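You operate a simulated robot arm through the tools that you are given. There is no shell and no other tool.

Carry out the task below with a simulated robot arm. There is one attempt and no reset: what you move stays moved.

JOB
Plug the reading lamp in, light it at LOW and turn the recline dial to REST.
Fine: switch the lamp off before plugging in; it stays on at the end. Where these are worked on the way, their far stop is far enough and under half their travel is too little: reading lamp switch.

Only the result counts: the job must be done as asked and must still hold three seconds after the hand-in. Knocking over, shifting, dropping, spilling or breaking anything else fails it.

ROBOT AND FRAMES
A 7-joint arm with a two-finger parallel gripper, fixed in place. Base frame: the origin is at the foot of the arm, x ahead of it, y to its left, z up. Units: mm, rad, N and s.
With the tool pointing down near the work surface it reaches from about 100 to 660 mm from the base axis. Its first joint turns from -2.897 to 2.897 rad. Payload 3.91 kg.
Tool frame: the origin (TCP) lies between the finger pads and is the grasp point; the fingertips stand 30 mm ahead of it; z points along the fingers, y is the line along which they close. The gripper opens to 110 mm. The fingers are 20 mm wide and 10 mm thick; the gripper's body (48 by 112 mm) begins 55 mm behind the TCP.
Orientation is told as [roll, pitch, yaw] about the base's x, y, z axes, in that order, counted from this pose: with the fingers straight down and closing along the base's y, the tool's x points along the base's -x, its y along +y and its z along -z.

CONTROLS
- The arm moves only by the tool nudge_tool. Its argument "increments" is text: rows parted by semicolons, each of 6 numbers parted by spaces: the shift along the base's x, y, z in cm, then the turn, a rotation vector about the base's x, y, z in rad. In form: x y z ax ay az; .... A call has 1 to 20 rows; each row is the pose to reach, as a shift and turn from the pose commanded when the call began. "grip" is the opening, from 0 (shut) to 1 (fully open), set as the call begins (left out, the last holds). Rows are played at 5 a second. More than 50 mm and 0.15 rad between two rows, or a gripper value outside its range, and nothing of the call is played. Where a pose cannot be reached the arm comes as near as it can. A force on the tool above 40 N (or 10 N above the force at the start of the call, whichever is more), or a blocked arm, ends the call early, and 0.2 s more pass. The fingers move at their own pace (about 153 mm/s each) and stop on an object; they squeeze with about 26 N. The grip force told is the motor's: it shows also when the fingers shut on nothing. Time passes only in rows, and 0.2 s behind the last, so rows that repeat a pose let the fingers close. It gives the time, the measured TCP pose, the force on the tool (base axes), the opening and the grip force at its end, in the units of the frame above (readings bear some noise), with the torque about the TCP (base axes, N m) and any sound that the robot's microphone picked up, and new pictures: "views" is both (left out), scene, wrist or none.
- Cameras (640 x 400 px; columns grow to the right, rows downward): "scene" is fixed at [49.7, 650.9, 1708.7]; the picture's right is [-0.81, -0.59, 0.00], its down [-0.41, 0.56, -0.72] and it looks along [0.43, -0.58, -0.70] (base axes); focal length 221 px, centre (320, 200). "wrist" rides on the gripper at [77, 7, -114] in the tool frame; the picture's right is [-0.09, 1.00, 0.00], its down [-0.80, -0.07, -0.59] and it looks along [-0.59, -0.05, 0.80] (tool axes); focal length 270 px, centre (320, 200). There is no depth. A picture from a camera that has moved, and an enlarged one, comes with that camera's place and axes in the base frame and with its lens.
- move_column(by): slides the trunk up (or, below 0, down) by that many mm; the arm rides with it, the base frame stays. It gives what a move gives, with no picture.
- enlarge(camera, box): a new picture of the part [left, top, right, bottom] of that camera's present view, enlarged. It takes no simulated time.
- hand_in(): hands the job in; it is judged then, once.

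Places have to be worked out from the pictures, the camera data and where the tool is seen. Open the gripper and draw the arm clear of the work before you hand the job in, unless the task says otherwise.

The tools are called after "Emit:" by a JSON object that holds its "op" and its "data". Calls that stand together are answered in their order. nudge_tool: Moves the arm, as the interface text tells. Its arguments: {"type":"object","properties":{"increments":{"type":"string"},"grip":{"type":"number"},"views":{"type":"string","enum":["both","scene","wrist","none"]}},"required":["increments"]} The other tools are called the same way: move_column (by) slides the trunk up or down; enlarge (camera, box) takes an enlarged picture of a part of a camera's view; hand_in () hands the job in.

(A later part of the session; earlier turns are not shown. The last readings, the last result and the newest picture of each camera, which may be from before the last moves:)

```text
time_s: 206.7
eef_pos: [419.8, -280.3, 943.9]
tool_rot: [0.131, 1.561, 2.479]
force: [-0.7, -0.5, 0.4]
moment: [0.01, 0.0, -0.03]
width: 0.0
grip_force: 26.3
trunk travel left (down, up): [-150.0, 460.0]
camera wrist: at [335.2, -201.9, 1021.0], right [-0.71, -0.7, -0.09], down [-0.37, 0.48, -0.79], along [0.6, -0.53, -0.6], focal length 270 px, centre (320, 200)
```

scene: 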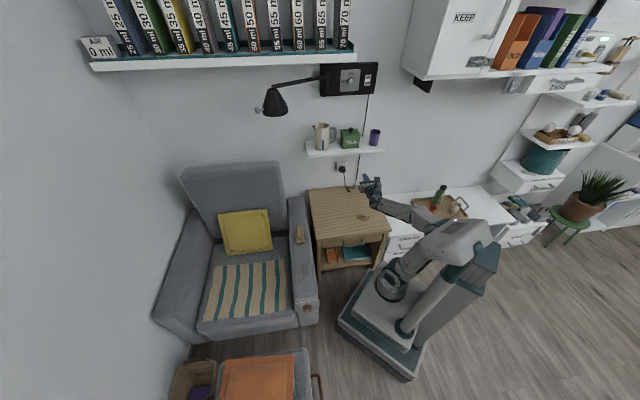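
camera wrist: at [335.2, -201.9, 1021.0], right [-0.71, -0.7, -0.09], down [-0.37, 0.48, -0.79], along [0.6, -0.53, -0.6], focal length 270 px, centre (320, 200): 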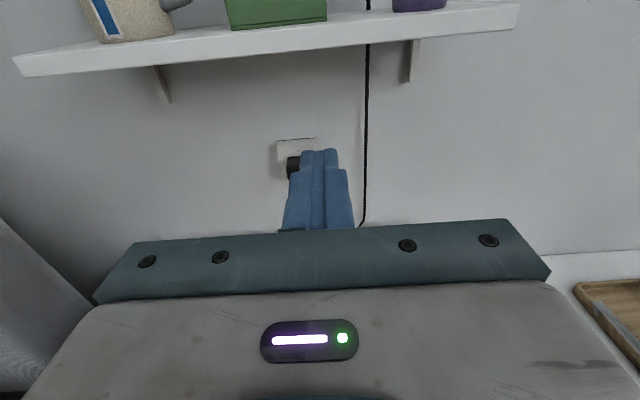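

The trunk move was refused as too large in one step. Raising it 388 mm puts the tool at switch height.

Emit:
{"op": "move_column", "data": {"by": 388}}

Emit:
{"op": "nudge_tool", "data": {"increments": "1 -3 0 0 0 0; 3 -6 0 0 0 0; 5.5 -9 0 0 0 0; 8 -12 0 0 0 0; 10.2 -15 0 0 0 0; 10.2 -15 0 0 0 0", "grip": 0, "views": "both"}}

Emit:
{"op": "enlarge", "data": {"camera": "wrist", "box": [230, 60, 410, 200]}}

```text
time_s: 210.4
eef_pos: [419.2, -279.3, 1330.3]
tool_rot: [0.128, 1.558, 2.479]
force: [-1.0, -0.5, 0.3]
moment: [0.03, 0.04, -0.02]
width: 0.2
grip_force: 26.4
trunk travel left (down, up): [-538.0, 72.0]
```

```text
time_s: 211.6
eef_pos: [342.4, -501.9, 1409.0]
tool_rot: [-2.931, 1.45, -0.88]
force: [1.7, 1.6, 0.5]
moment: [-0.02, -0.01, -0.19]
width: 0.1
grip_force: 26.4
trunk travel left (down, up): [-538.0, 72.0]
stopped in row 5: the force on the tool passed its limit at 222 N (the readings are from after the stop); the commanded pose is now the measured one
camera wrist: at [278.3, -395.3, 1470.6], right [-0.88, -0.47, -0.11], down [-0.15, 0.48, -0.86], along [0.46, -0.74, -0.49], focal length 270 px, centre (320, 200)
```

scene: 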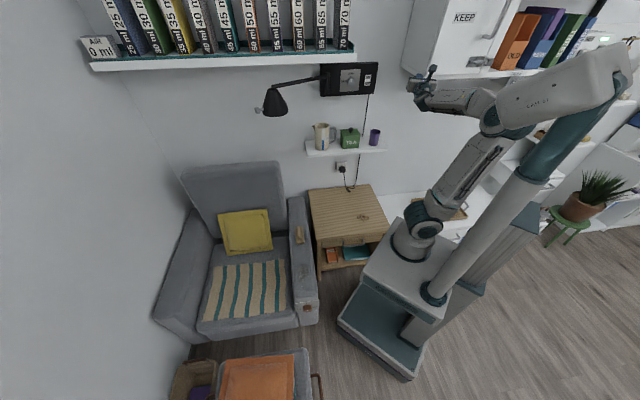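
wrist: 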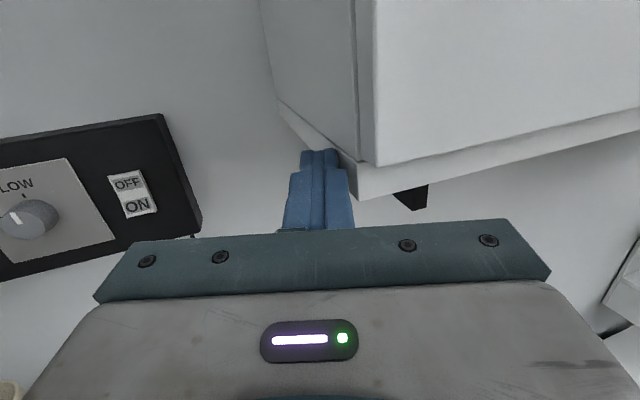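

```text
2.86 times, centred on (320, 130) of wrist
camera zoom: at [278.3, -395.3, 1470.6], right [-0.88, -0.47, -0.11], down [-0.15, 0.48, -0.86], along [0.46, -0.74, -0.49], focal length 772 px, centre (320, 400)
```

zoom: 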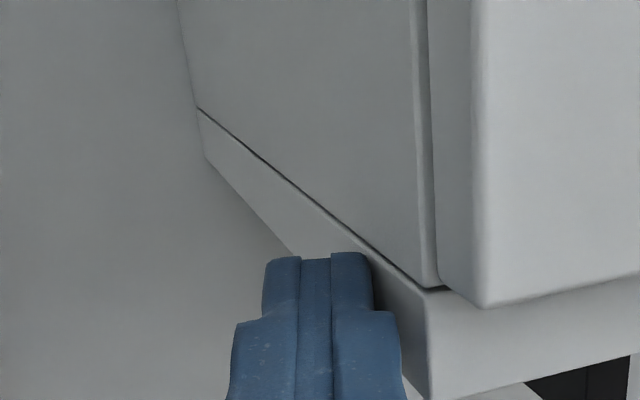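

There was a hard contact: the arm jumped toward the wall cabinet on the right. I'll inspect before doing anything else.

Emit:
{"op": "enlarge", "data": {"camera": "scene", "box": [390, 0, 640, 160]}}

Emit:
{"op": "enlarge", "data": {"camera": "scene", "box": [380, 40, 560, 270]}}

```text
2.50 times, centred on (515, 80) of scene
camera zoom: at [49.7, 650.9, 1708.7], right [-0.81, -0.59, 0.0], down [-0.41, 0.56, -0.72], along [0.43, -0.58, -0.7], focal length 553 px, centre (-168, 500)
```

zoom: 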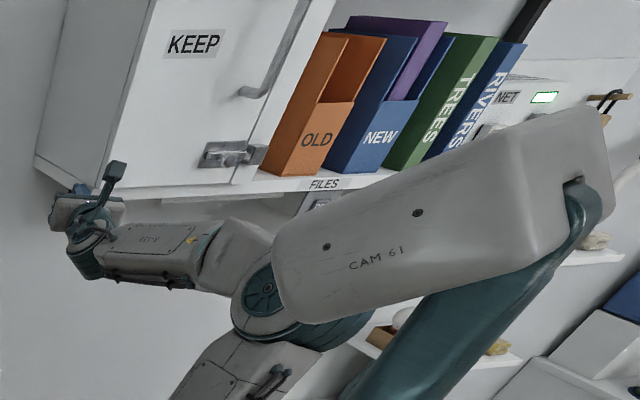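

```text
1.74 times, centred on (470, 155) of scene
camera zoom: at [49.7, 650.9, 1708.7], right [-0.81, -0.59, 0.0], down [-0.41, 0.56, -0.72], along [0.43, -0.58, -0.7], focal length 385 px, centre (59, 278)
```

zoom: 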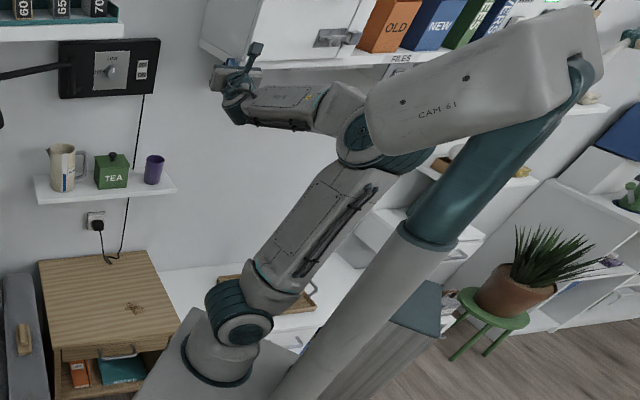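

Nothing looks damaged; the tool just sits beside the cabinet corner. I'll ease it away to the left and back in small steps.

Emit:
{"op": "nudge_tool", "data": {"increments": "0 0.6 -0.2 0 0 0; 0 1.5 -0.5 0 0 0; 0 3 -1 0 0 0; 0 5 -1.5 0 0 0; 0.5 7.5 -2 0 0 0; 1 10 -2.5 0 0 0; 1 10 -2.5 0 0 0", "grip": 0, "views": "both"}}

```text
time_s: 213.2
eef_pos: [348.8, -402.3, 1385.0]
tool_rot: [-2.897, 1.45, -0.846]
force: [-0.4, -0.3, -0.2]
moment: [0.01, 0.01, 0.02]
width: 0.2
grip_force: 26.2
trunk travel left (down, up): [-538.0, 72.0]
camera wrist: at [284.0, -296.6, 1446.4], right [-0.87, -0.47, -0.12], down [-0.14, 0.48, -0.86], along [0.46, -0.74, -0.49], focal length 270 px, centre (320, 200)
```

scene: 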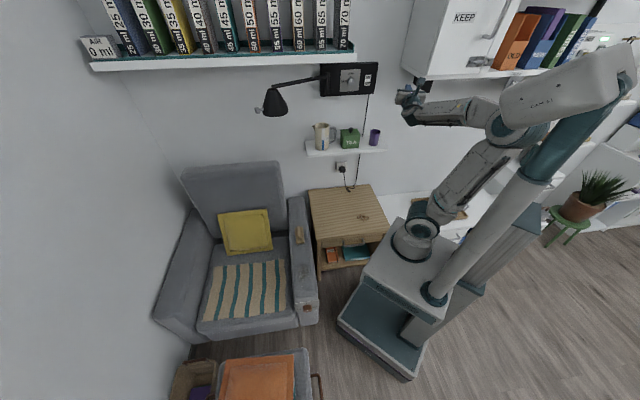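
wrist: 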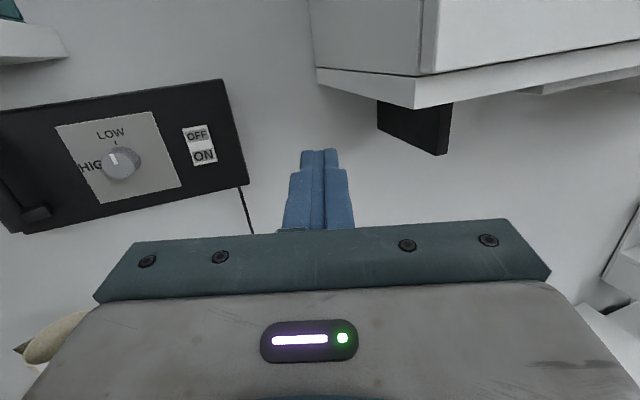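

Clear now, with a right-side-up view of the panel. Correcting the orientation while sliding left to line up with the switch, without moving forward.

Emit:
{"op": "nudge_tool", "data": {"increments": "1 1 -1 0.019 0.023 0.076; 2.5 2.5 -2 0.039 0.047 0.152; 4 4 -3.5 0.058 0.07 0.229; 5.5 5.5 -4.5 0.0775 0.0932 0.305; 6.5 6.5 -5 0.0775 0.0932 0.305; 6.5 6.5 -5 0.0775 0.0932 0.305", "grip": 0, "views": "both"}}

Emit:
{"op": "enlarge", "data": {"camera": "wrist", "box": [200, 60, 420, 220]}}

```text
time_s: 214.6
eef_pos: [413.6, -336.8, 1333.6]
tool_rot: [-2.494, 1.569, -0.136]
force: [-0.1, 0.3, -0.3]
moment: [0.0, 0.02, -0.02]
width: 0.1
grip_force: 26.5
trunk travel left (down, up): [-538.0, 72.0]
camera wrist: at [327.2, -260.4, 1409.9], right [-0.7, -0.7, -0.09], down [-0.37, 0.47, -0.8], along [0.61, -0.53, -0.59], focal length 270 px, centre (320, 200)
```

scene: 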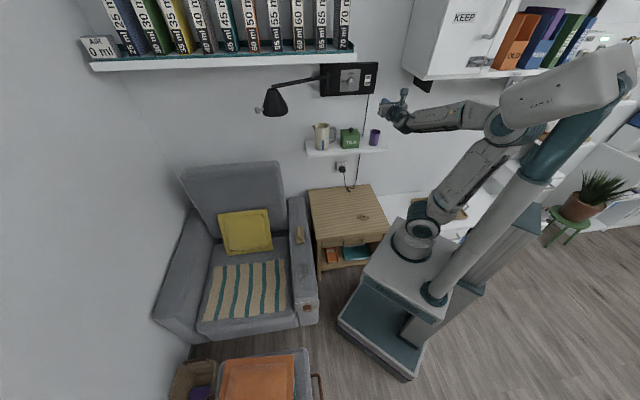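
wrist: 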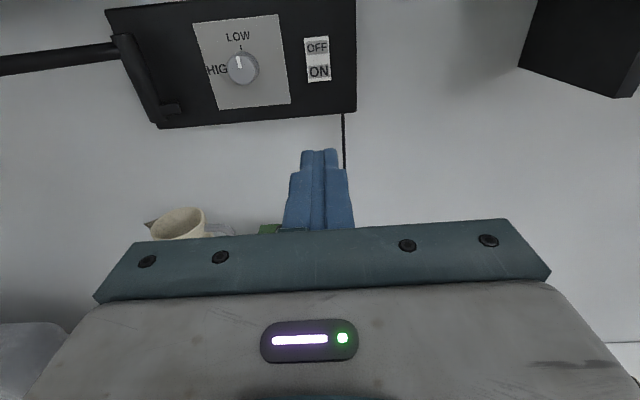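

```text
2.50 times, centred on (310, 140) of wrist
camera zoom: at [327.2, -260.4, 1409.9], right [-0.7, -0.7, -0.09], down [-0.37, 0.47, -0.8], along [0.61, -0.53, -0.59], focal length 676 px, centre (345, 350)
```

zoom: 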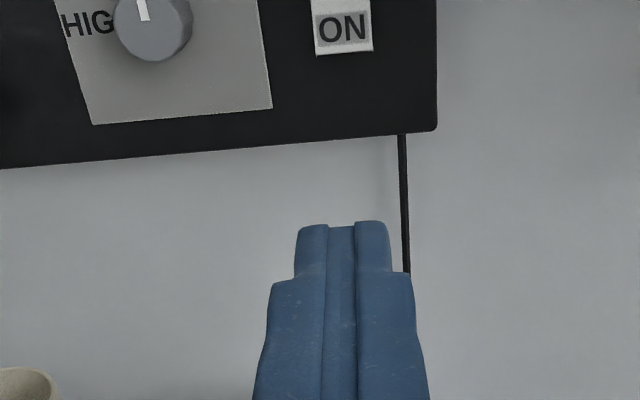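

Lined up with the ON half. Advancing cautiously, first 100 mm.

Emit:
{"op": "nudge_tool", "data": {"increments": "1.4 -1.4 -0.1 0 0 0; 2.8 -2.8 -0.2 0 0 0; 4.2 -4.2 -0.3 0 0 0; 5.6 -5.6 -0.3 0 0 0; 7 -7 -0.3 0 0 0; 7 -7 -0.3 0 0 0", "grip": 0, "views": "both"}}

```text
time_s: 216.0
eef_pos: [484.1, -406.7, 1330.8]
tool_rot: [-3.083, 1.569, -0.726]
force: [0.2, -0.5, -1.0]
moment: [0.01, -0.04, 0.0]
width: 0.0
grip_force: 25.9
trunk travel left (down, up): [-538.0, 72.0]
camera wrist: at [398.5, -329.5, 1407.6], right [-0.7, -0.7, -0.09], down [-0.37, 0.47, -0.8], along [0.61, -0.53, -0.59], focal length 270 px, centre (320, 200)
```

scene: 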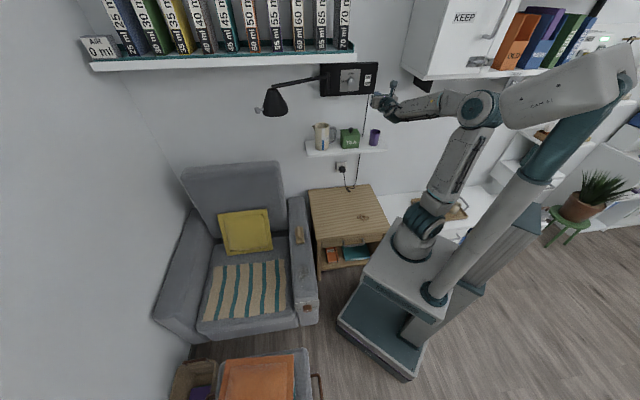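
wrist: 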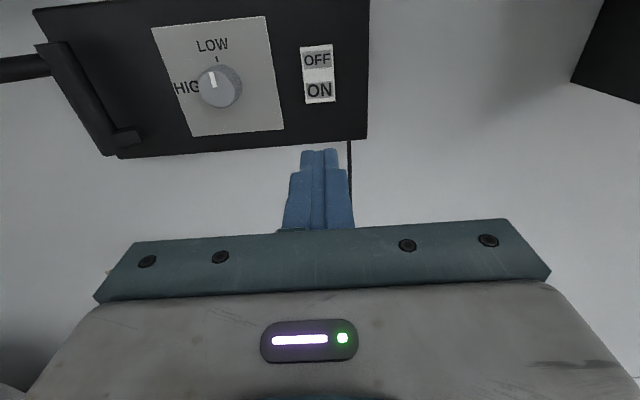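

Good. Another 105 mm forward, then check alignment.

Emit:
{"op": "nudge_tool", "data": {"increments": "1.5 -1.5 0 0 0 0; 3 -3 0 0 0 0; 4.5 -4.5 0 0 0 0; 6 -6 0 0 0 0; 7.4 -7.4 0 0 0 0; 7.4 -7.4 0 0 0 0", "grip": 0, "views": "wrist"}}

Emit:
{"op": "enlarge", "data": {"camera": "wrist", "box": [250, 80, 390, 180]}}

```text
time_s: 217.4
eef_pos: [558.2, -479.9, 1332.8]
tool_rot: [-2.992, 1.569, -0.634]
force: [-0.1, -0.2, -0.5]
moment: [0.01, 0.0, 0.0]
width: 0.2
grip_force: 26.1
trunk travel left (down, up): [-538.0, 72.0]
camera wrist: at [472.0, -403.2, 1408.4], right [-0.7, -0.7, -0.09], down [-0.37, 0.47, -0.8], along [0.61, -0.53, -0.59], focal length 270 px, centre (320, 200)
```

wrist: 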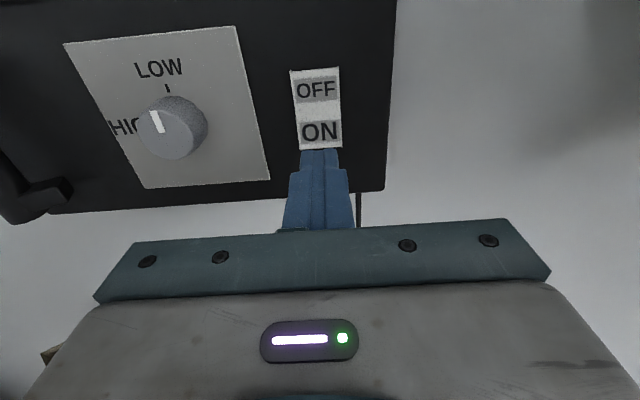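

```text
4.00 times, centred on (320, 130) of wrist
camera zoom: at [472.0, -403.2, 1408.4], right [-0.7, -0.7, -0.09], down [-0.37, 0.47, -0.8], along [0.61, -0.53, -0.59], focal length 1081 px, centre (320, 480)
```

zoom: 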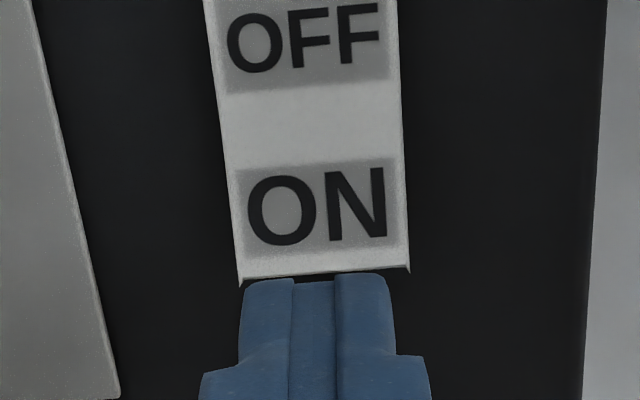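

Let me verify the rocker's current state in full before pressing.

Emit:
{"op": "enlarge", "data": {"camera": "wrist", "box": [260, 50, 370, 170]}}

Emit:
{"op": "enlarge", "data": {"camera": "scene", "box": [340, 60, 390, 100]}}

```text
3.33 times, centred on (315, 110) of wrist
camera zoom: at [472.0, -403.2, 1408.4], right [-0.7, -0.7, -0.09], down [-0.37, 0.47, -0.8], along [0.61, -0.53, -0.59], focal length 901 px, centre (337, 500)
```

zoom: 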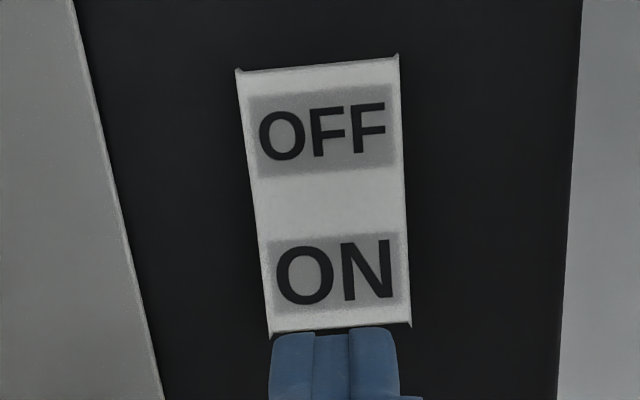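

```text
10.00 times, centred on (365, 80) of scene
camera zoom: at [49.7, 650.9, 1708.7], right [-0.81, -0.59, 0.0], down [-0.41, 0.56, -0.72], along [0.43, -0.58, -0.7], focal length 2212 px, centre (-130, 1400)
```

zoom: 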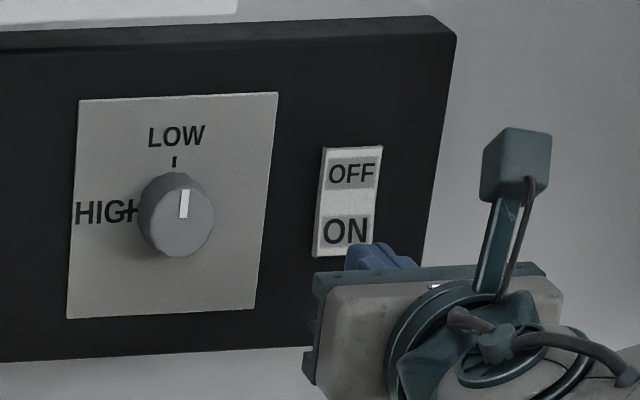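

The rocker is still OFF (ON end proud), knob at LOW. Pressing the ON end in small steps.

Emit:
{"op": "nudge_tool", "data": {"increments": "0.9 -0.9 -0.1 0 0 0; 1.4 -1.4 -0.2 0 0 0; 1.6 -1.6 -0.2 0 0 0; 1.75 -1.75 -0.2 0 0 0; 1.9 -1.9 -0.2 0 0 0; 2.05 -2.05 -0.2 0 0 0; 2.2 -2.2 -0.2 0 0 0; 2.35 -2.35 -0.2 0 0 0; 2.5 -2.5 -0.2 0 0 0", "grip": 0, "views": "wrist"}}

Emit:
{"op": "enlarge", "data": {"camera": "wrist", "box": [260, 50, 370, 170]}}

```text
time_s: 219.4
eef_pos: [580.9, -504.2, 1328.4]
tool_rot: [-2.822, 1.569, -0.463]
force: [-4.9, 3.9, -1.5]
moment: [0.07, -0.08, 0.0]
width: 0.0
grip_force: 25.9
trunk travel left (down, up): [-538.0, 72.0]
camera wrist: at [495.6, -426.7, 1406.0], right [-0.7, -0.71, -0.09], down [-0.37, 0.47, -0.8], along [0.61, -0.53, -0.59], focal length 270 px, centre (320, 200)
```

wrist: 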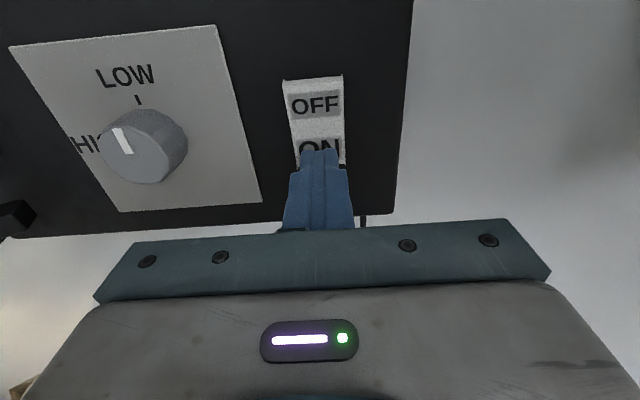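

```text
3.33 times, centred on (315, 110) of wrist
camera zoom: at [495.6, -426.7, 1406.0], right [-0.7, -0.71, -0.09], down [-0.37, 0.47, -0.8], along [0.61, -0.53, -0.59], focal length 901 px, centre (337, 500)
```

zoom: 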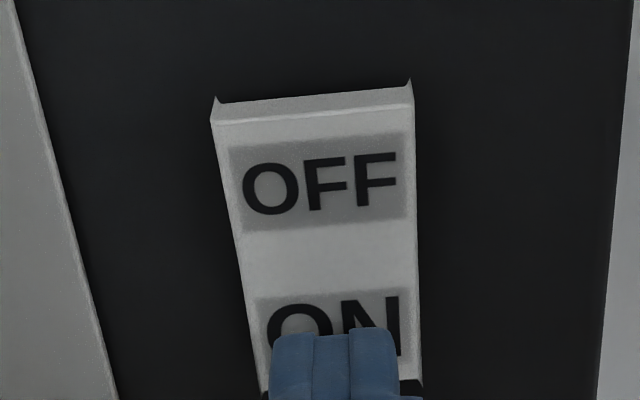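

The rocker flipped to ON, and there's a warm glow at the left of the picture. Pressing 3 mm more to the stop, then backing away.

Emit:
{"op": "nudge_tool", "data": {"increments": "0.12 -0.12 0 0 0 0; 0.25 -0.25 0 0 0 0; 0.35 -0.35 0 0 0 0", "grip": 0, "views": "none"}}

Emit:
{"op": "nudge_tool", "data": {"increments": "-1 1 0 0 0 0; -3 3 0 0 0 0; -6 6 0 0 0 0; -6 6 0 0 0 0", "grip": 0, "views": "both"}}

Emit:
{"op": "enlarge", "data": {"camera": "scene", "box": [240, 50, 400, 150]}}

Emit:
{"op": "enlarge", "data": {"camera": "wrist", "box": [160, 40, 370, 170]}}

```text
time_s: 220.1
eef_pos: [581.6, -502.7, 1329.7]
tool_rot: [-0.688, 1.57, 1.67]
force: [-24.6, 21.0, -5.4]
moment: [-0.22, -0.06, -0.07]
width: 0.0
grip_force: 26.0
trunk travel left (down, up): [-538.0, 72.0]
stopped in row 3: the force on the tool passed its limit at 44 N (the readings are from after the stop); the commanded pose is now the measured one
```

```text
time_s: 221.1
eef_pos: [523.8, -449.9, 1327.3]
tool_rot: [-0.198, 1.568, 2.159]
force: [0.1, -0.4, 0.4]
moment: [-0.02, 0.03, 0.03]
width: 0.0
grip_force: 25.8
trunk travel left (down, up): [-538.0, 72.0]
camera wrist: at [438.1, -373.1, 1402.8], right [-0.7, -0.71, -0.09], down [-0.37, 0.47, -0.8], along [0.61, -0.53, -0.59], focal length 270 px, centre (320, 200)
```

scene: 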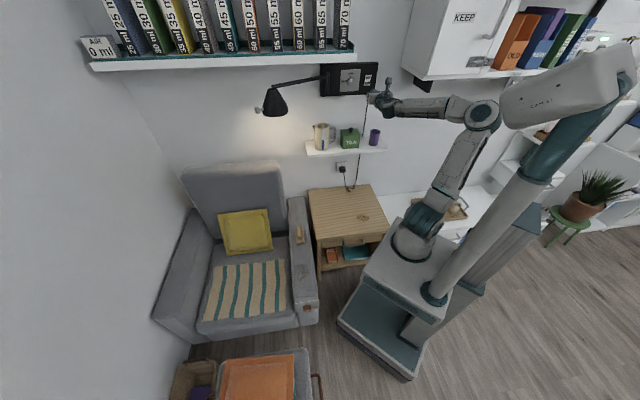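
wrist: 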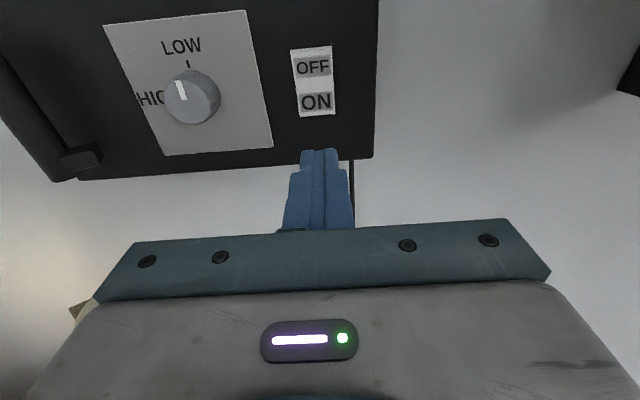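

```text
4.00 times, centred on (320, 100) of scene
camera zoom: at [49.7, 650.9, 1708.7], right [-0.81, -0.59, 0.0], down [-0.41, 0.56, -0.72], along [0.43, -0.58, -0.7], focal length 885 px, centre (320, 600)
```

zoom: 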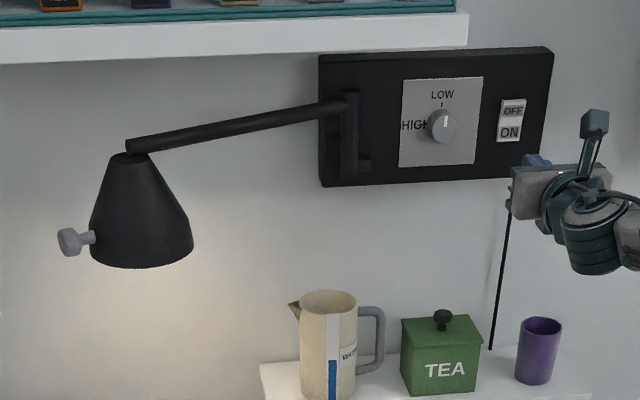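

```text
3.05 times, centred on (265, 105) of wrist
camera zoom: at [438.1, -373.1, 1402.8], right [-0.7, -0.71, -0.09], down [-0.37, 0.47, -0.8], along [0.61, -0.53, -0.59], focal length 824 px, centre (488, 490)
```

zoom: 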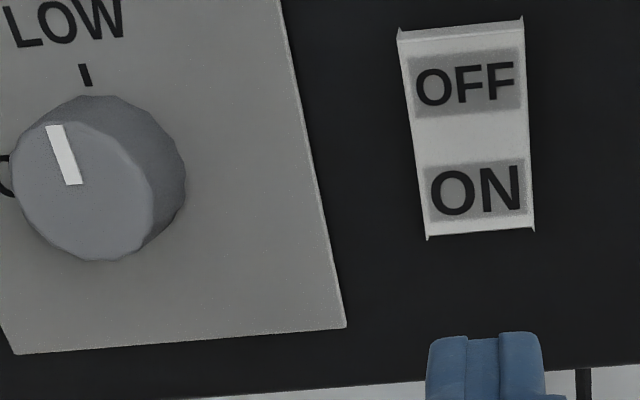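

The lamp is plugged, lit and the knob is at LOW. Now the recline dial on the chair arm; looking at it closely.

Emit:
{"op": "enlarge", "data": {"camera": "scene", "box": [290, 290, 325, 320]}}

Emit:
{"op": "enlarge", "data": {"camera": "scene", "box": [260, 220, 360, 330]}}

```text
13.33 times, centred on (308, 305) of scene
camera zoom: at [49.7, 650.9, 1708.7], right [-0.81, -0.59, 0.0], down [-0.41, 0.56, -0.72], along [0.43, -0.58, -0.7], focal length 2950 px, centre (487, -1200)
```

zoom: 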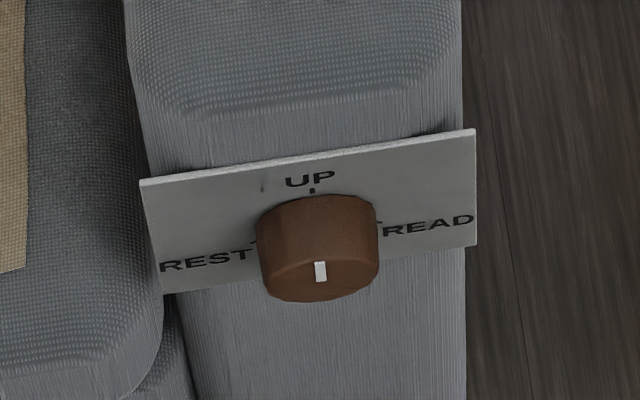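

```text
3.64 times, centred on (310, 275) of scene
camera zoom: at [49.7, 650.9, 1708.7], right [-0.81, -0.59, 0.0], down [-0.41, 0.56, -0.72], along [0.43, -0.58, -0.7], focal length 804 px, centre (356, -73)
```

zoom: 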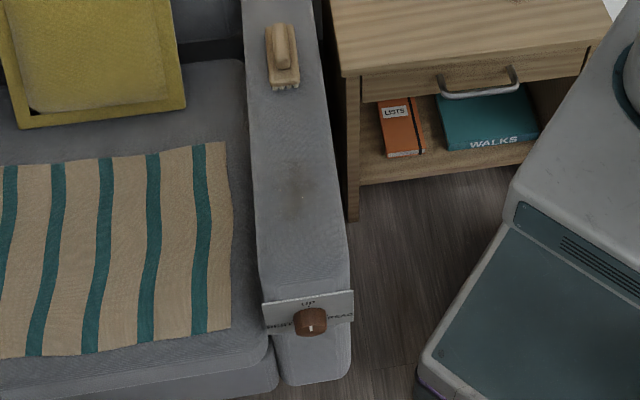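

The dial points at UP, with REST at lower left and READ at lower right of the plate, so I'll need a closer front view. First, retract from the wall.

Emit:
{"op": "nudge_tool", "data": {"increments": "-3 3 0 0 0 0; -6 6 0 0 0 0; -9 9 0 0 0 0; -12 12 0 0 0 0; -15 15 0 0 0 0; -18 18 -1 0 0 0; -18 18 -1 0 0 0", "grip": 0, "views": "scene"}}

```text
time_s: 222.7
eef_pos: [351.3, -265.0, 1314.6]
tool_rot: [0.815, 1.554, -3.1]
force: [-0.2, 0.5, 0.8]
moment: [0.0, 0.01, 0.02]
width: 0.1
grip_force: 26.3
trunk travel left (down, up): [-538.0, 72.0]
```

scene: 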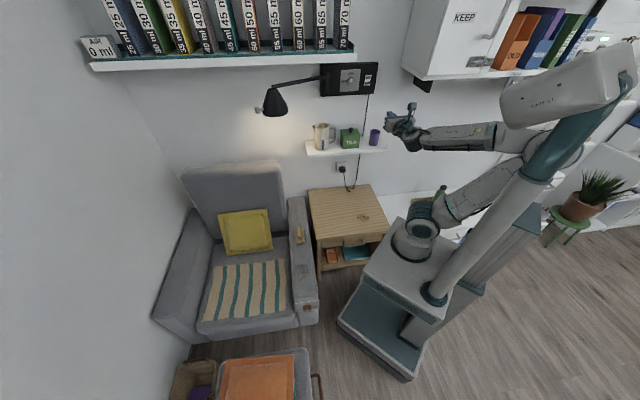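

Now pointing the tool down in place.

Emit:
{"op": "nudge_tool", "data": {"increments": "0 0 0 0.1 0.1 0; 0 0 0 0.2 0.2 0; 0 0 0 0.3 0.3 0; 0 0 0 0.4 0.4 0; 0 0 0 0.5 0.5 0; 0 0 0 0.6 0.6 0; 0 0 0 0.7 0.7 0; 0 0 0 0.8 0.8 0; 0 0 0 0.9 0.9 0; 0 0 0 1 1 0; 0 0 0 1.1 1.1 0; 0 0 0 1.1 1.1 0", "grip": 0, "views": "scene"}}

```text
time_s: 225.2
eef_pos: [345.9, -265.1, 1318.0]
tool_rot: [-0.002, 0.01, 2.36]
force: [0.9, 0.1, -0.1]
moment: [-0.03, 0.03, 0.0]
width: 0.0
grip_force: 26.5
trunk travel left (down, up): [-538.0, 72.0]
```

scene: 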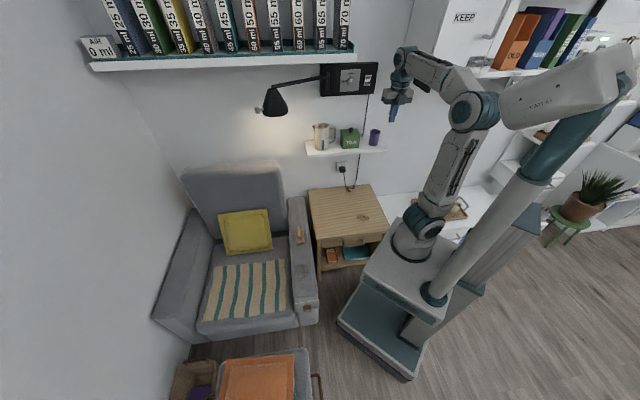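

Good posture. Swinging the tool across to the left side in front of the chair, staying high.

Emit:
{"op": "nudge_tool", "data": {"increments": "-0.5 4.4 -0.4 0 0 0; -1 8.8 -0.8 0 0 0; -1.5 13.2 -1.2 0 0 0; -2 17.6 -1.6 0 0 0; -2.5 22 -2 0 0 0; -3 26.4 -2.4 0 0 0; -3.5 30.8 -2.8 0 0 0; -4 35.2 -3.2 0 0 0; -4.5 39.6 -3.6 0 0 0; -4.5 39.6 -3.6 0 0 0", "grip": 0, "views": "scene"}}

```text
time_s: 227.4
eef_pos: [300.7, 128.6, 1282.2]
tool_rot: [-0.001, 0.012, 2.355]
force: [-1.0, 0.4, 0.6]
moment: [-0.01, -0.01, -0.01]
width: 0.0
grip_force: 25.9
trunk travel left (down, up): [-538.0, 72.0]
```

scene: 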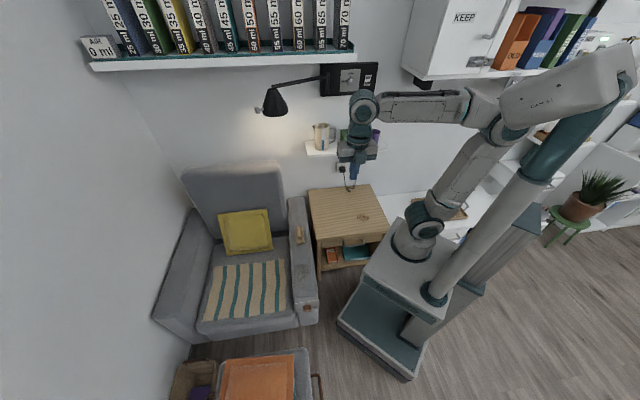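

Continuing the swing to the spot in front of the dial.

Emit:
{"op": "nudge_tool", "data": {"increments": "-0.5 4.2 -0.3 0 0 0; -1 8.4 -0.6 0 0 0; -1.5 12.6 -1 0 0 0; -2 16.8 -1.4 0 0 0; -2.5 21 -1.8 0 0 0; -3 25.2 -2 0 0 0; -3.5 29 -2.2 0 0 0; -3.5 30.8 -2.2 0 0 0; -3.5 30.8 -2.2 0 0 0", "grip": 0, "views": "both"}}

```text
time_s: 229.4
eef_pos: [266.2, 438.2, 1260.5]
tool_rot: [-0.002, 0.012, 2.357]
force: [-1.2, 0.1, -0.4]
moment: [-0.01, 0.03, 0.02]
width: 0.0
grip_force: 26.3
trunk travel left (down, up): [-538.0, 72.0]
camera wrist: at [313.7, 380.3, 1375.2], right [-0.77, -0.64, 0.0], down [-0.52, 0.62, 0.59], along [-0.37, 0.45, -0.81], focal length 270 px, centre (320, 200)
```

scene: 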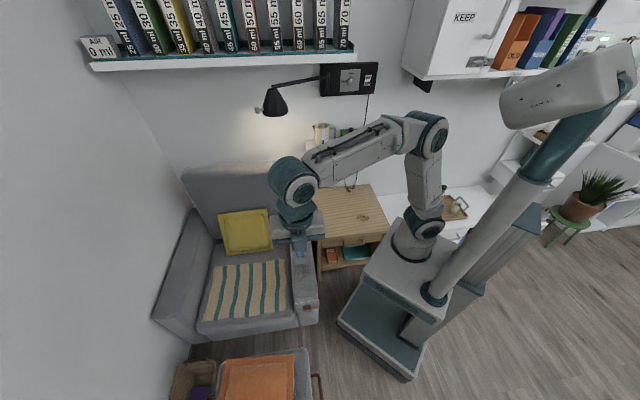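
wrist: 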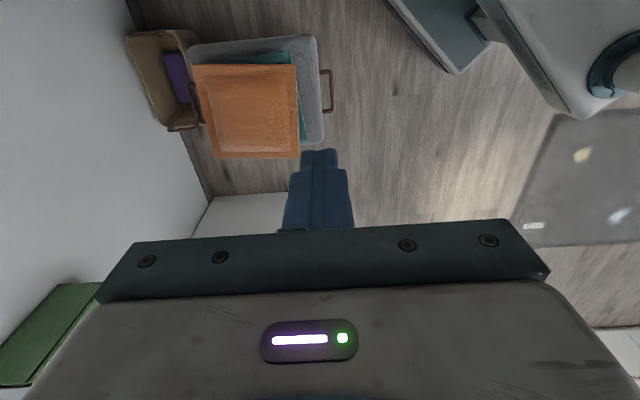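

I'm above the area in front of the dial. The cart with the orange board sits at d<-135, u>504 below about z=575, so I'll stay clear of it. Lowering the trunk 400 mm.

Emit:
{"op": "move_column", "data": {"by": -400}}

Emit:
{"op": "nudge_tool", "data": {"increments": "0.7 -0.7 0 -0.09 -0.09 0; 1.4 -1.4 0 -0.18 -0.18 0; 2.1 -2.1 0 -0.27 -0.27 0; 2.8 -2.8 0 -0.36 -0.36 0; 3.5 -3.5 0 -0.45 -0.45 0; 4.2 -4.2 0 -0.54 -0.54 0; 4.2 -4.2 0 -0.63 -0.63 0; 4.2 -4.2 0 -0.72 -0.72 0; 4.2 -4.2 0 -0.72 -0.72 0", "grip": 0, "views": "both"}}

```text
time_s: 233.3
eef_pos: [264.0, 437.4, 861.0]
tool_rot: [0.001, 0.012, 2.355]
force: [-0.5, 0.0, -0.1]
moment: [0.0, 0.0, 0.02]
width: 0.1
grip_force: 26.2
trunk travel left (down, up): [-138.0, 472.0]
```

```text
time_s: 235.3
eef_pos: [307.0, 395.1, 859.7]
tool_rot: [-0.003, 1.032, 2.354]
force: [-0.2, 0.2, -0.2]
moment: [-0.02, 0.02, 0.01]
width: 0.2
grip_force: 26.5
trunk travel left (down, up): [-138.0, 472.0]
camera wrist: at [261.1, 432.6, 984.3], right [-0.74, -0.67, -0.08], down [-0.6, 0.7, -0.38], along [0.31, -0.23, -0.92], focal length 270 px, centre (320, 200)
```

scene: 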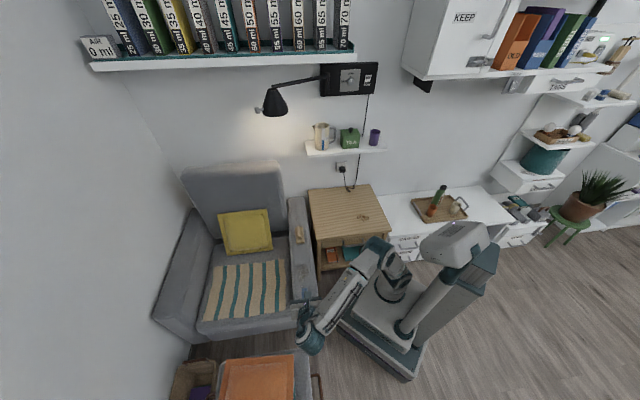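
wrist: 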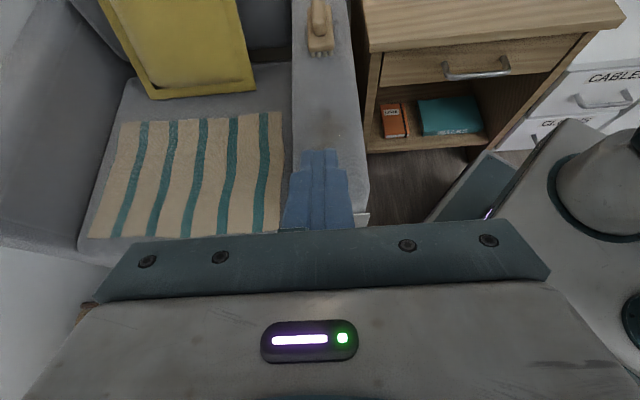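

The arm pitches nicely here. Lowering and backing off to get the dial in view.

Emit:
{"op": "nudge_tool", "data": {"increments": "-1.2 0.9 -3.5 0 0 0; -2.4 1.7 -7 0 0 0; -3.7 2.6 -10.5 0 0 0; -5 3.4 -14 0 0 0; -6.2 4.3 -17.5 0 0 0; -7.4 5.1 -20 0 0 0; -7.4 5.1 -20 0 0 0", "grip": 0, "views": "both"}}

Emit:
{"op": "enlarge", "data": {"camera": "wrist", "box": [240, 40, 400, 160]}}

```text
time_s: 236.9
eef_pos: [234.0, 446.2, 660.7]
tool_rot: [-0.003, 1.028, 2.353]
force: [-0.2, 0.1, -0.1]
moment: [0.01, -0.03, 0.0]
width: 0.0
grip_force: 25.6
trunk travel left (down, up): [-138.0, 472.0]
camera wrist: at [187.6, 483.4, 785.8], right [-0.74, -0.67, -0.08], down [-0.6, 0.7, -0.38], along [0.31, -0.23, -0.92], focal length 270 px, centre (320, 200)
```

scene: 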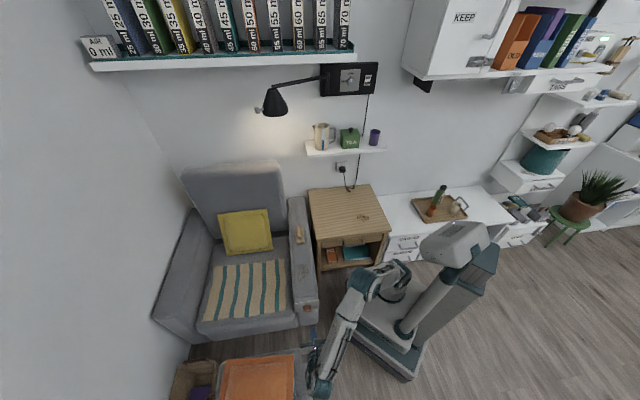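
wrist: 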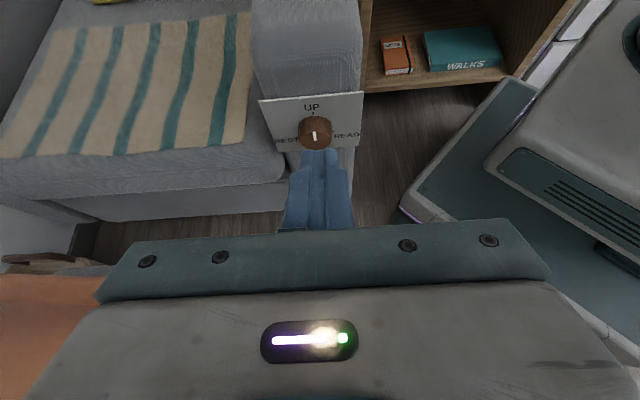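

```text
3.33 times, centred on (320, 100) of wrist
camera zoom: at [187.6, 483.4, 785.8], right [-0.74, -0.67, -0.08], down [-0.6, 0.7, -0.38], along [0.31, -0.23, -0.92], focal length 901 px, centre (320, 533)
```

zoom: 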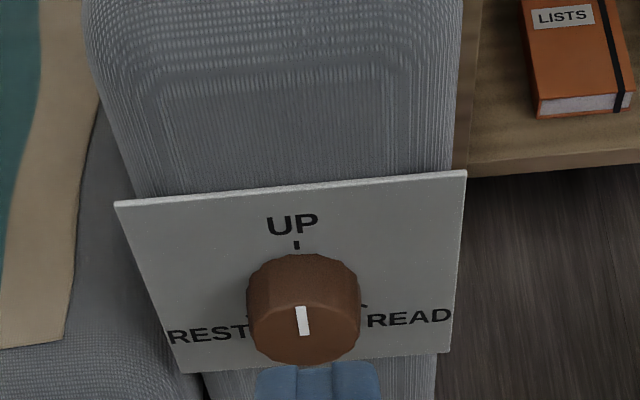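

Dial located: knob front at about d=15, u=495, z=465, with the plate at d≈37. Zooming in on the tick marks to get the REST angle.

Emit:
{"op": "enlarge", "data": {"camera": "wrist", "box": [285, 90, 355, 150]}}

Emit:
{"op": "enlarge", "data": {"camera": "scene", "box": [296, 294, 320, 312]}}

```text
6.67 times, centred on (320, 120) of wrist
camera zoom: at [187.6, 483.4, 785.8], right [-0.74, -0.67, -0.08], down [-0.6, 0.7, -0.38], along [0.31, -0.23, -0.92], focal length 1802 px, centre (320, 733)
```

zoom: 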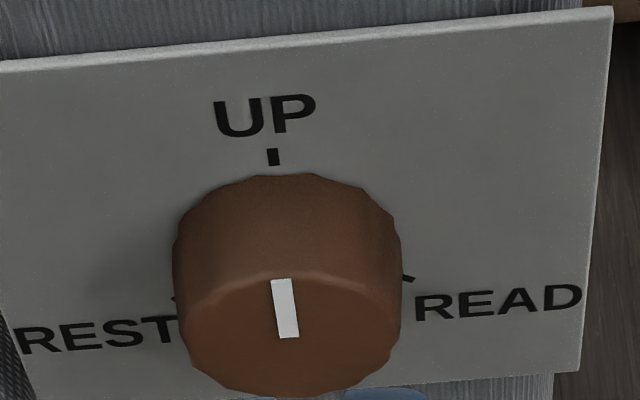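

```text
16.00 times, centred on (308, 303) of scene
camera zoom: at [49.7, 650.9, 1708.7], right [-0.81, -0.59, 0.0], down [-0.41, 0.56, -0.72], along [0.43, -0.58, -0.7], focal length 3540 px, centre (512, -1448)
```

zoom: 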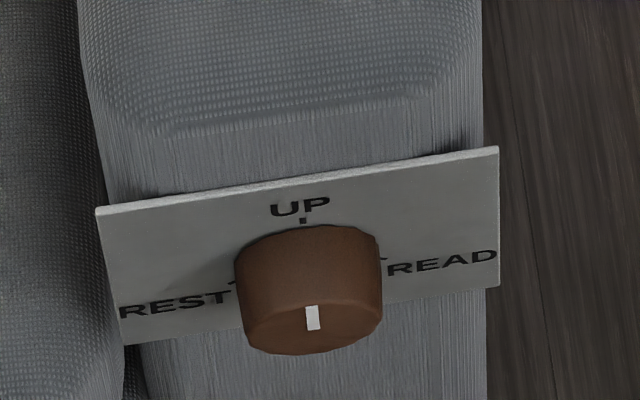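

Ticks: UP at top, REST about 120° counter-clockwise, READ about 120° clockwise. The knob axis is at u≈495, z≈466. I'll bring the tool nearly level (78°) just in front of and above the knob.

Emit:
{"op": "nudge_tool", "data": {"increments": "1.5 -1.2 -2.5 -0.06 -0.06 0; 3 -2.4 -5 -0.12 -0.12 0; 4.5 -3.6 -7.5 -0.18 -0.18 0; 5.8 -4.8 -10 -0.2355 -0.2355 0; 7 -5.7 -12 -0.2355 -0.2355 0; 7 -5.7 -12 -0.2355 -0.2355 0", "grip": 0.65, "views": "both"}}

```text
time_s: 238.3
eef_pos: [300.8, 390.6, 540.7]
tool_rot: [-0.004, 1.363, 2.355]
force: [0.1, -0.1, 0.4]
moment: [-0.01, 0.05, -0.02]
width: 71.6
grip_force: 0.1
trunk travel left (down, up): [-138.0, 472.0]
camera wrist: at [228.8, 454.4, 638.4], right [-0.72, -0.69, -0.09], down [-0.48, 0.58, -0.66], along [0.51, -0.43, -0.74], focal length 270 px, centre (320, 200)
```

scene: 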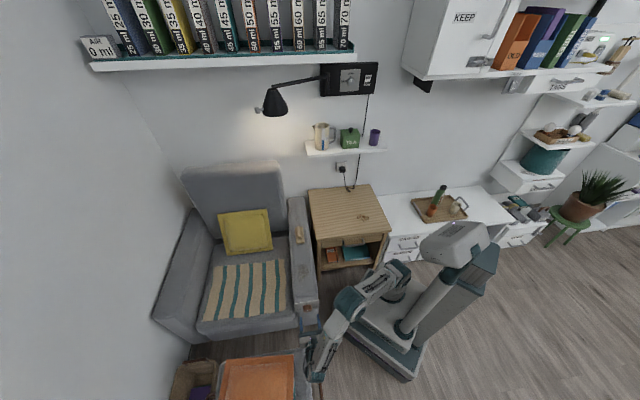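
wrist: 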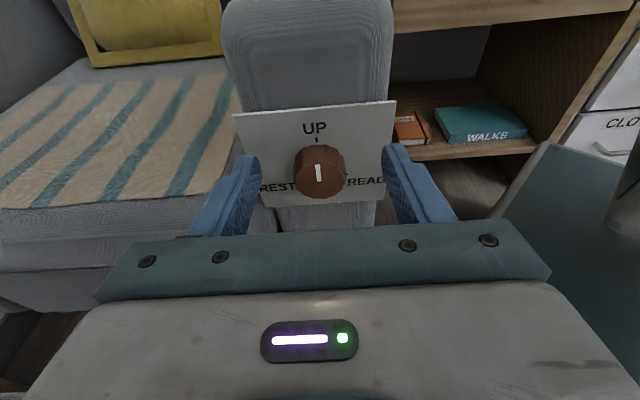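

Emit:
{"op": "enlarge", "data": {"camera": "wrist", "box": [265, 110, 375, 210]}}

```text
4.00 times, centred on (320, 160) of wrist
camera zoom: at [228.8, 454.4, 638.4], right [-0.72, -0.69, -0.09], down [-0.48, 0.58, -0.66], along [0.51, -0.43, -0.74], focal length 1081 px, centre (320, 360)
```

zoom: 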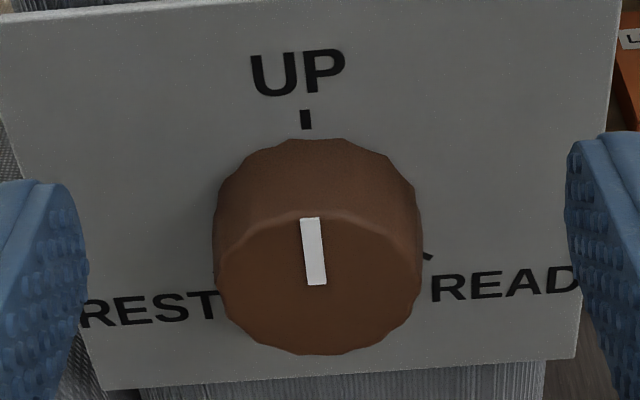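

The knob axis is at u≈494.8, z≈466.7, diameter 46 mm. Rolling the tool 50° clockwise, then moving to just in front of the knob.

Emit:
{"op": "nudge_tool", "data": {"increments": "0 0 0 0.1 -0.1 0; 0 0 0 0.2 -0.2 0; 0 0 0 0.3 -0.3 0; 0 0 0 0.4 -0.4 0; 0 0 0 0.5 -0.5 0; 0 0 0 0.617 -0.617 0; 0.8 -0.8 -2 0.617 -0.617 0; 1.6 -1.7 -4 0.617 -0.617 0; 2.2 -2.4 -5.8 0.617 -0.617 0; 2.57 -2.88 -6.7 0.617 -0.617 0; 2.57 -2.88 -6.7 0.617 -0.617 0", "grip": 0.65, "views": "both"}}

Emit:
{"op": "enlarge", "data": {"camera": "wrist", "box": [240, 80, 400, 220]}}

```text
refused: row 6 steps farther than a row can; nothing moved
```

```text
2.86 times, centred on (320, 150) of wrist
camera zoom: at [228.8, 454.4, 638.4], right [-0.72, -0.69, -0.09], down [-0.48, 0.58, -0.66], along [0.51, -0.43, -0.74], focal length 772 px, centre (320, 343)
```

zoom: 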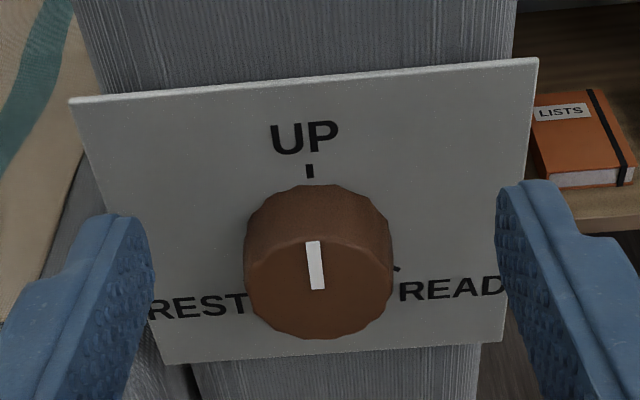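

One rotation step was too large; repeating with finer steps.

Emit:
{"op": "nudge_tool", "data": {"increments": "0 0 0 0.09 -0.09 0; 0 0 0 0.18 -0.18 0; 0 0 0 0.27 -0.27 0; 0 0 0 0.36 -0.36 0; 0 0 0 0.45 -0.45 0; 0 0 0 0.54 -0.54 0; 0 0 0 0.617 -0.617 0; 0.8 -0.8 -2 0.617 -0.617 0; 1.6 -1.7 -4 0.617 -0.617 0; 2.2 -2.4 -5.8 0.617 -0.617 0; 2.57 -2.88 -6.7 0.617 -0.617 0; 2.57 -2.88 -6.7 0.617 -0.617 0", "grip": 0.65, "views": "both"}}

Emit:
{"op": "enlarge", "data": {"camera": "wrist", "box": [240, 80, 400, 220]}}

```text
time_s: 240.9
eef_pos: [329.2, 361.2, 474.1]
tool_rot: [-1.4, 0.68, 1.055]
force: [-0.8, -0.3, 0.0]
moment: [-0.01, 0.01, 0.01]
width: 71.4
grip_force: 0.1
trunk travel left (down, up): [-138.0, 472.0]
camera wrist: at [204.2, 372.6, 531.5], right [-0.42, -0.39, -0.82], down [-0.14, 0.92, -0.37], along [0.9, -0.04, -0.44], focal length 270 px, centre (320, 200)
```

scene: 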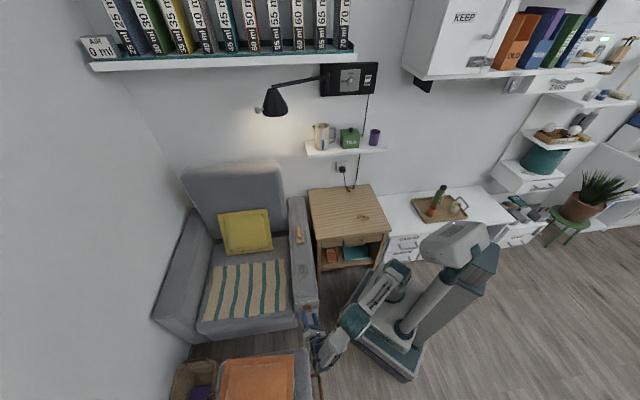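
wrist: 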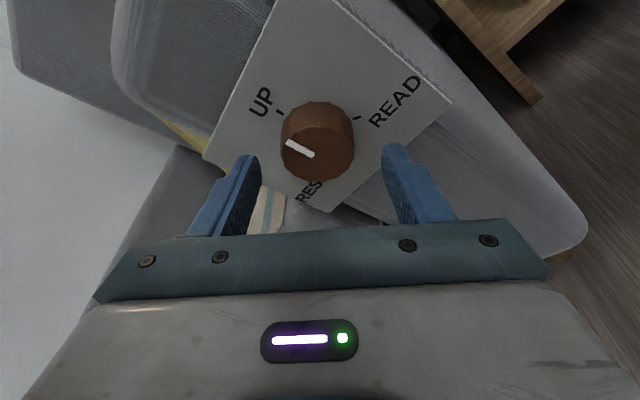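

```text
2.86 times, centred on (320, 150) of wrist
camera zoom: at [204.2, 372.6, 531.5], right [-0.42, -0.39, -0.82], down [-0.14, 0.92, -0.37], along [0.9, -0.04, -0.44], focal length 772 px, centre (320, 343)
```

zoom: 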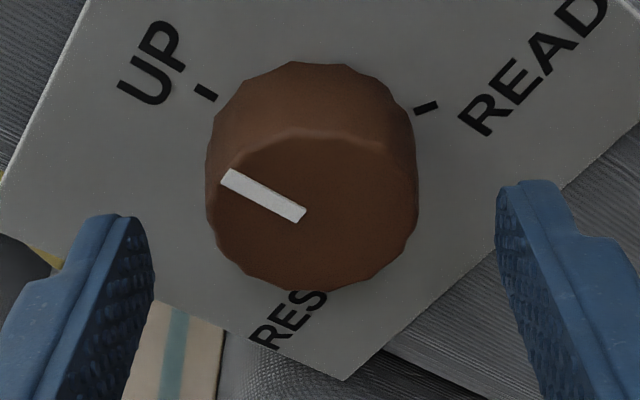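

Well aligned. Moving in along the tool axis with a 2 mm correction so the fingers straddle the knob.

Emit:
{"op": "nudge_tool", "data": {"increments": "0.5 -0.3 -0.05 0 0 0; 1.1 -0.7 -0.1 0 0 0; 1.7 -1.1 -0.15 0 0 0; 2.17 -1.39 -0.21 0 0 0; 2.17 -1.39 -0.21 0 0 0", "grip": 0.65, "views": "wrist"}}

Emit:
{"op": "enlarge", "data": {"camera": "wrist", "box": [240, 80, 400, 220]}}

```text
time_s: 242.1
eef_pos: [351.4, 346.9, 471.4]
tool_rot: [-1.401, 0.68, 1.053]
force: [-0.2, -1.6, 0.6]
moment: [-0.05, -0.02, -0.03]
width: 71.4
grip_force: 0.0
trunk travel left (down, up): [-138.0, 472.0]
camera wrist: at [226.4, 359.0, 528.8], right [-0.42, -0.39, -0.82], down [-0.14, 0.92, -0.37], along [0.9, -0.04, -0.44], focal length 270 px, centre (320, 200)
```

wrist: 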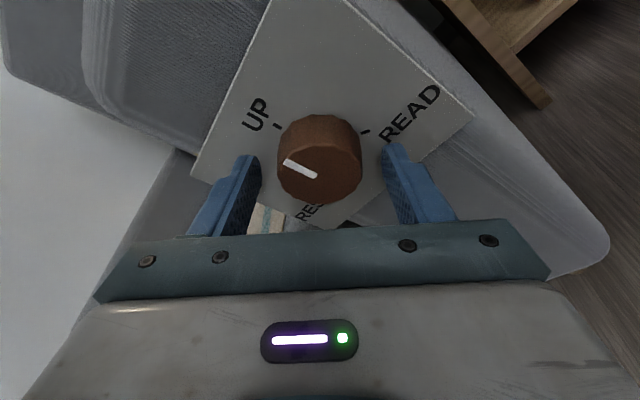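

```text
2.86 times, centred on (320, 150) of wrist
camera zoom: at [226.4, 359.0, 528.8], right [-0.42, -0.39, -0.82], down [-0.14, 0.92, -0.37], along [0.9, -0.04, -0.44], focal length 772 px, centre (320, 343)
```

zoom: 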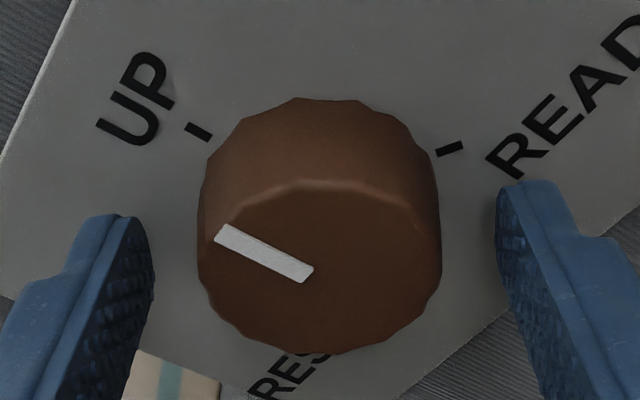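

Centred on the knob. Closing the grip.

Emit:
{"op": "nudge_tool", "data": {"increments": "0 0 0 0 0 0; 0 0 0 0 0 0; 0 0 0 0 0 0", "grip": 0, "views": "none"}}

Emit:
{"op": "nudge_tool", "data": {"increments": "0.03 0.03 0.045 -0.0926 0.0926 0; 0.065 0.065 0.085 -0.1852 0.1852 0; 0.103 0.103 0.117 -0.2778 0.2778 0; 0.144 0.144 0.142 -0.3704 0.3704 0; 0.144 0.144 0.142 -0.3704 0.3704 0", "grip": 0, "views": "wrist"}}

```text
time_s: 242.9
eef_pos: [350.5, 347.5, 471.3]
tool_rot: [-1.402, 0.682, 1.054]
force: [-1.1, -3.2, -1.9]
moment: [0.06, 0.04, -0.09]
width: 46.9
grip_force: 44.5
trunk travel left (down, up): [-138.0, 472.0]
```

```text
time_s: 244.1
eef_pos: [350.9, 347.3, 470.7]
tool_rot: [-1.048, 1.168, 1.347]
force: [-16.9, -11.4, -19.5]
moment: [1.03, -0.09, -0.54]
width: 46.9
grip_force: 45.3
trunk travel left (down, up): [-138.0, 472.0]
camera wrist: at [255.0, 388.6, 561.7], right [-0.65, -0.63, -0.42], down [-0.32, 0.73, -0.6], along [0.68, -0.26, -0.68], focal length 270 px, centre (320, 200)
```

wrist: 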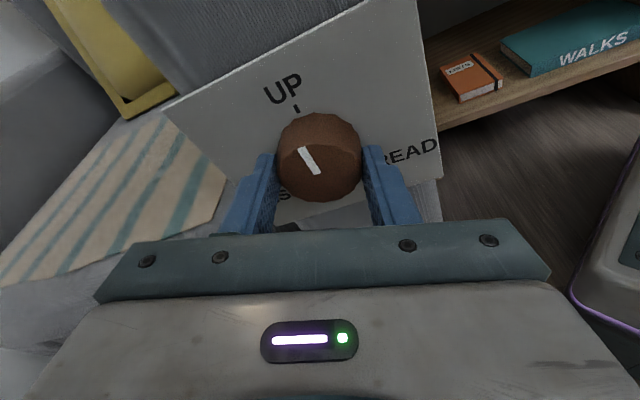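

Emit:
{"op": "enlarge", "data": {"camera": "wrist", "box": [250, 80, 390, 210]}}

```text
3.08 times, centred on (320, 145) of wrist
camera zoom: at [255.0, 388.6, 561.7], right [-0.65, -0.63, -0.42], down [-0.32, 0.73, -0.6], along [0.68, -0.26, -0.68], focal length 832 px, centre (320, 369)
```

zoom: 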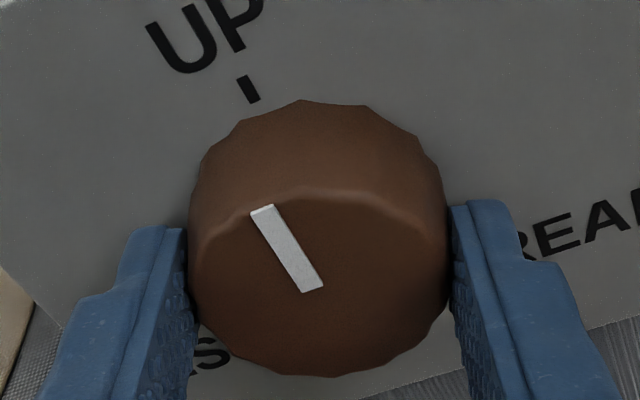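

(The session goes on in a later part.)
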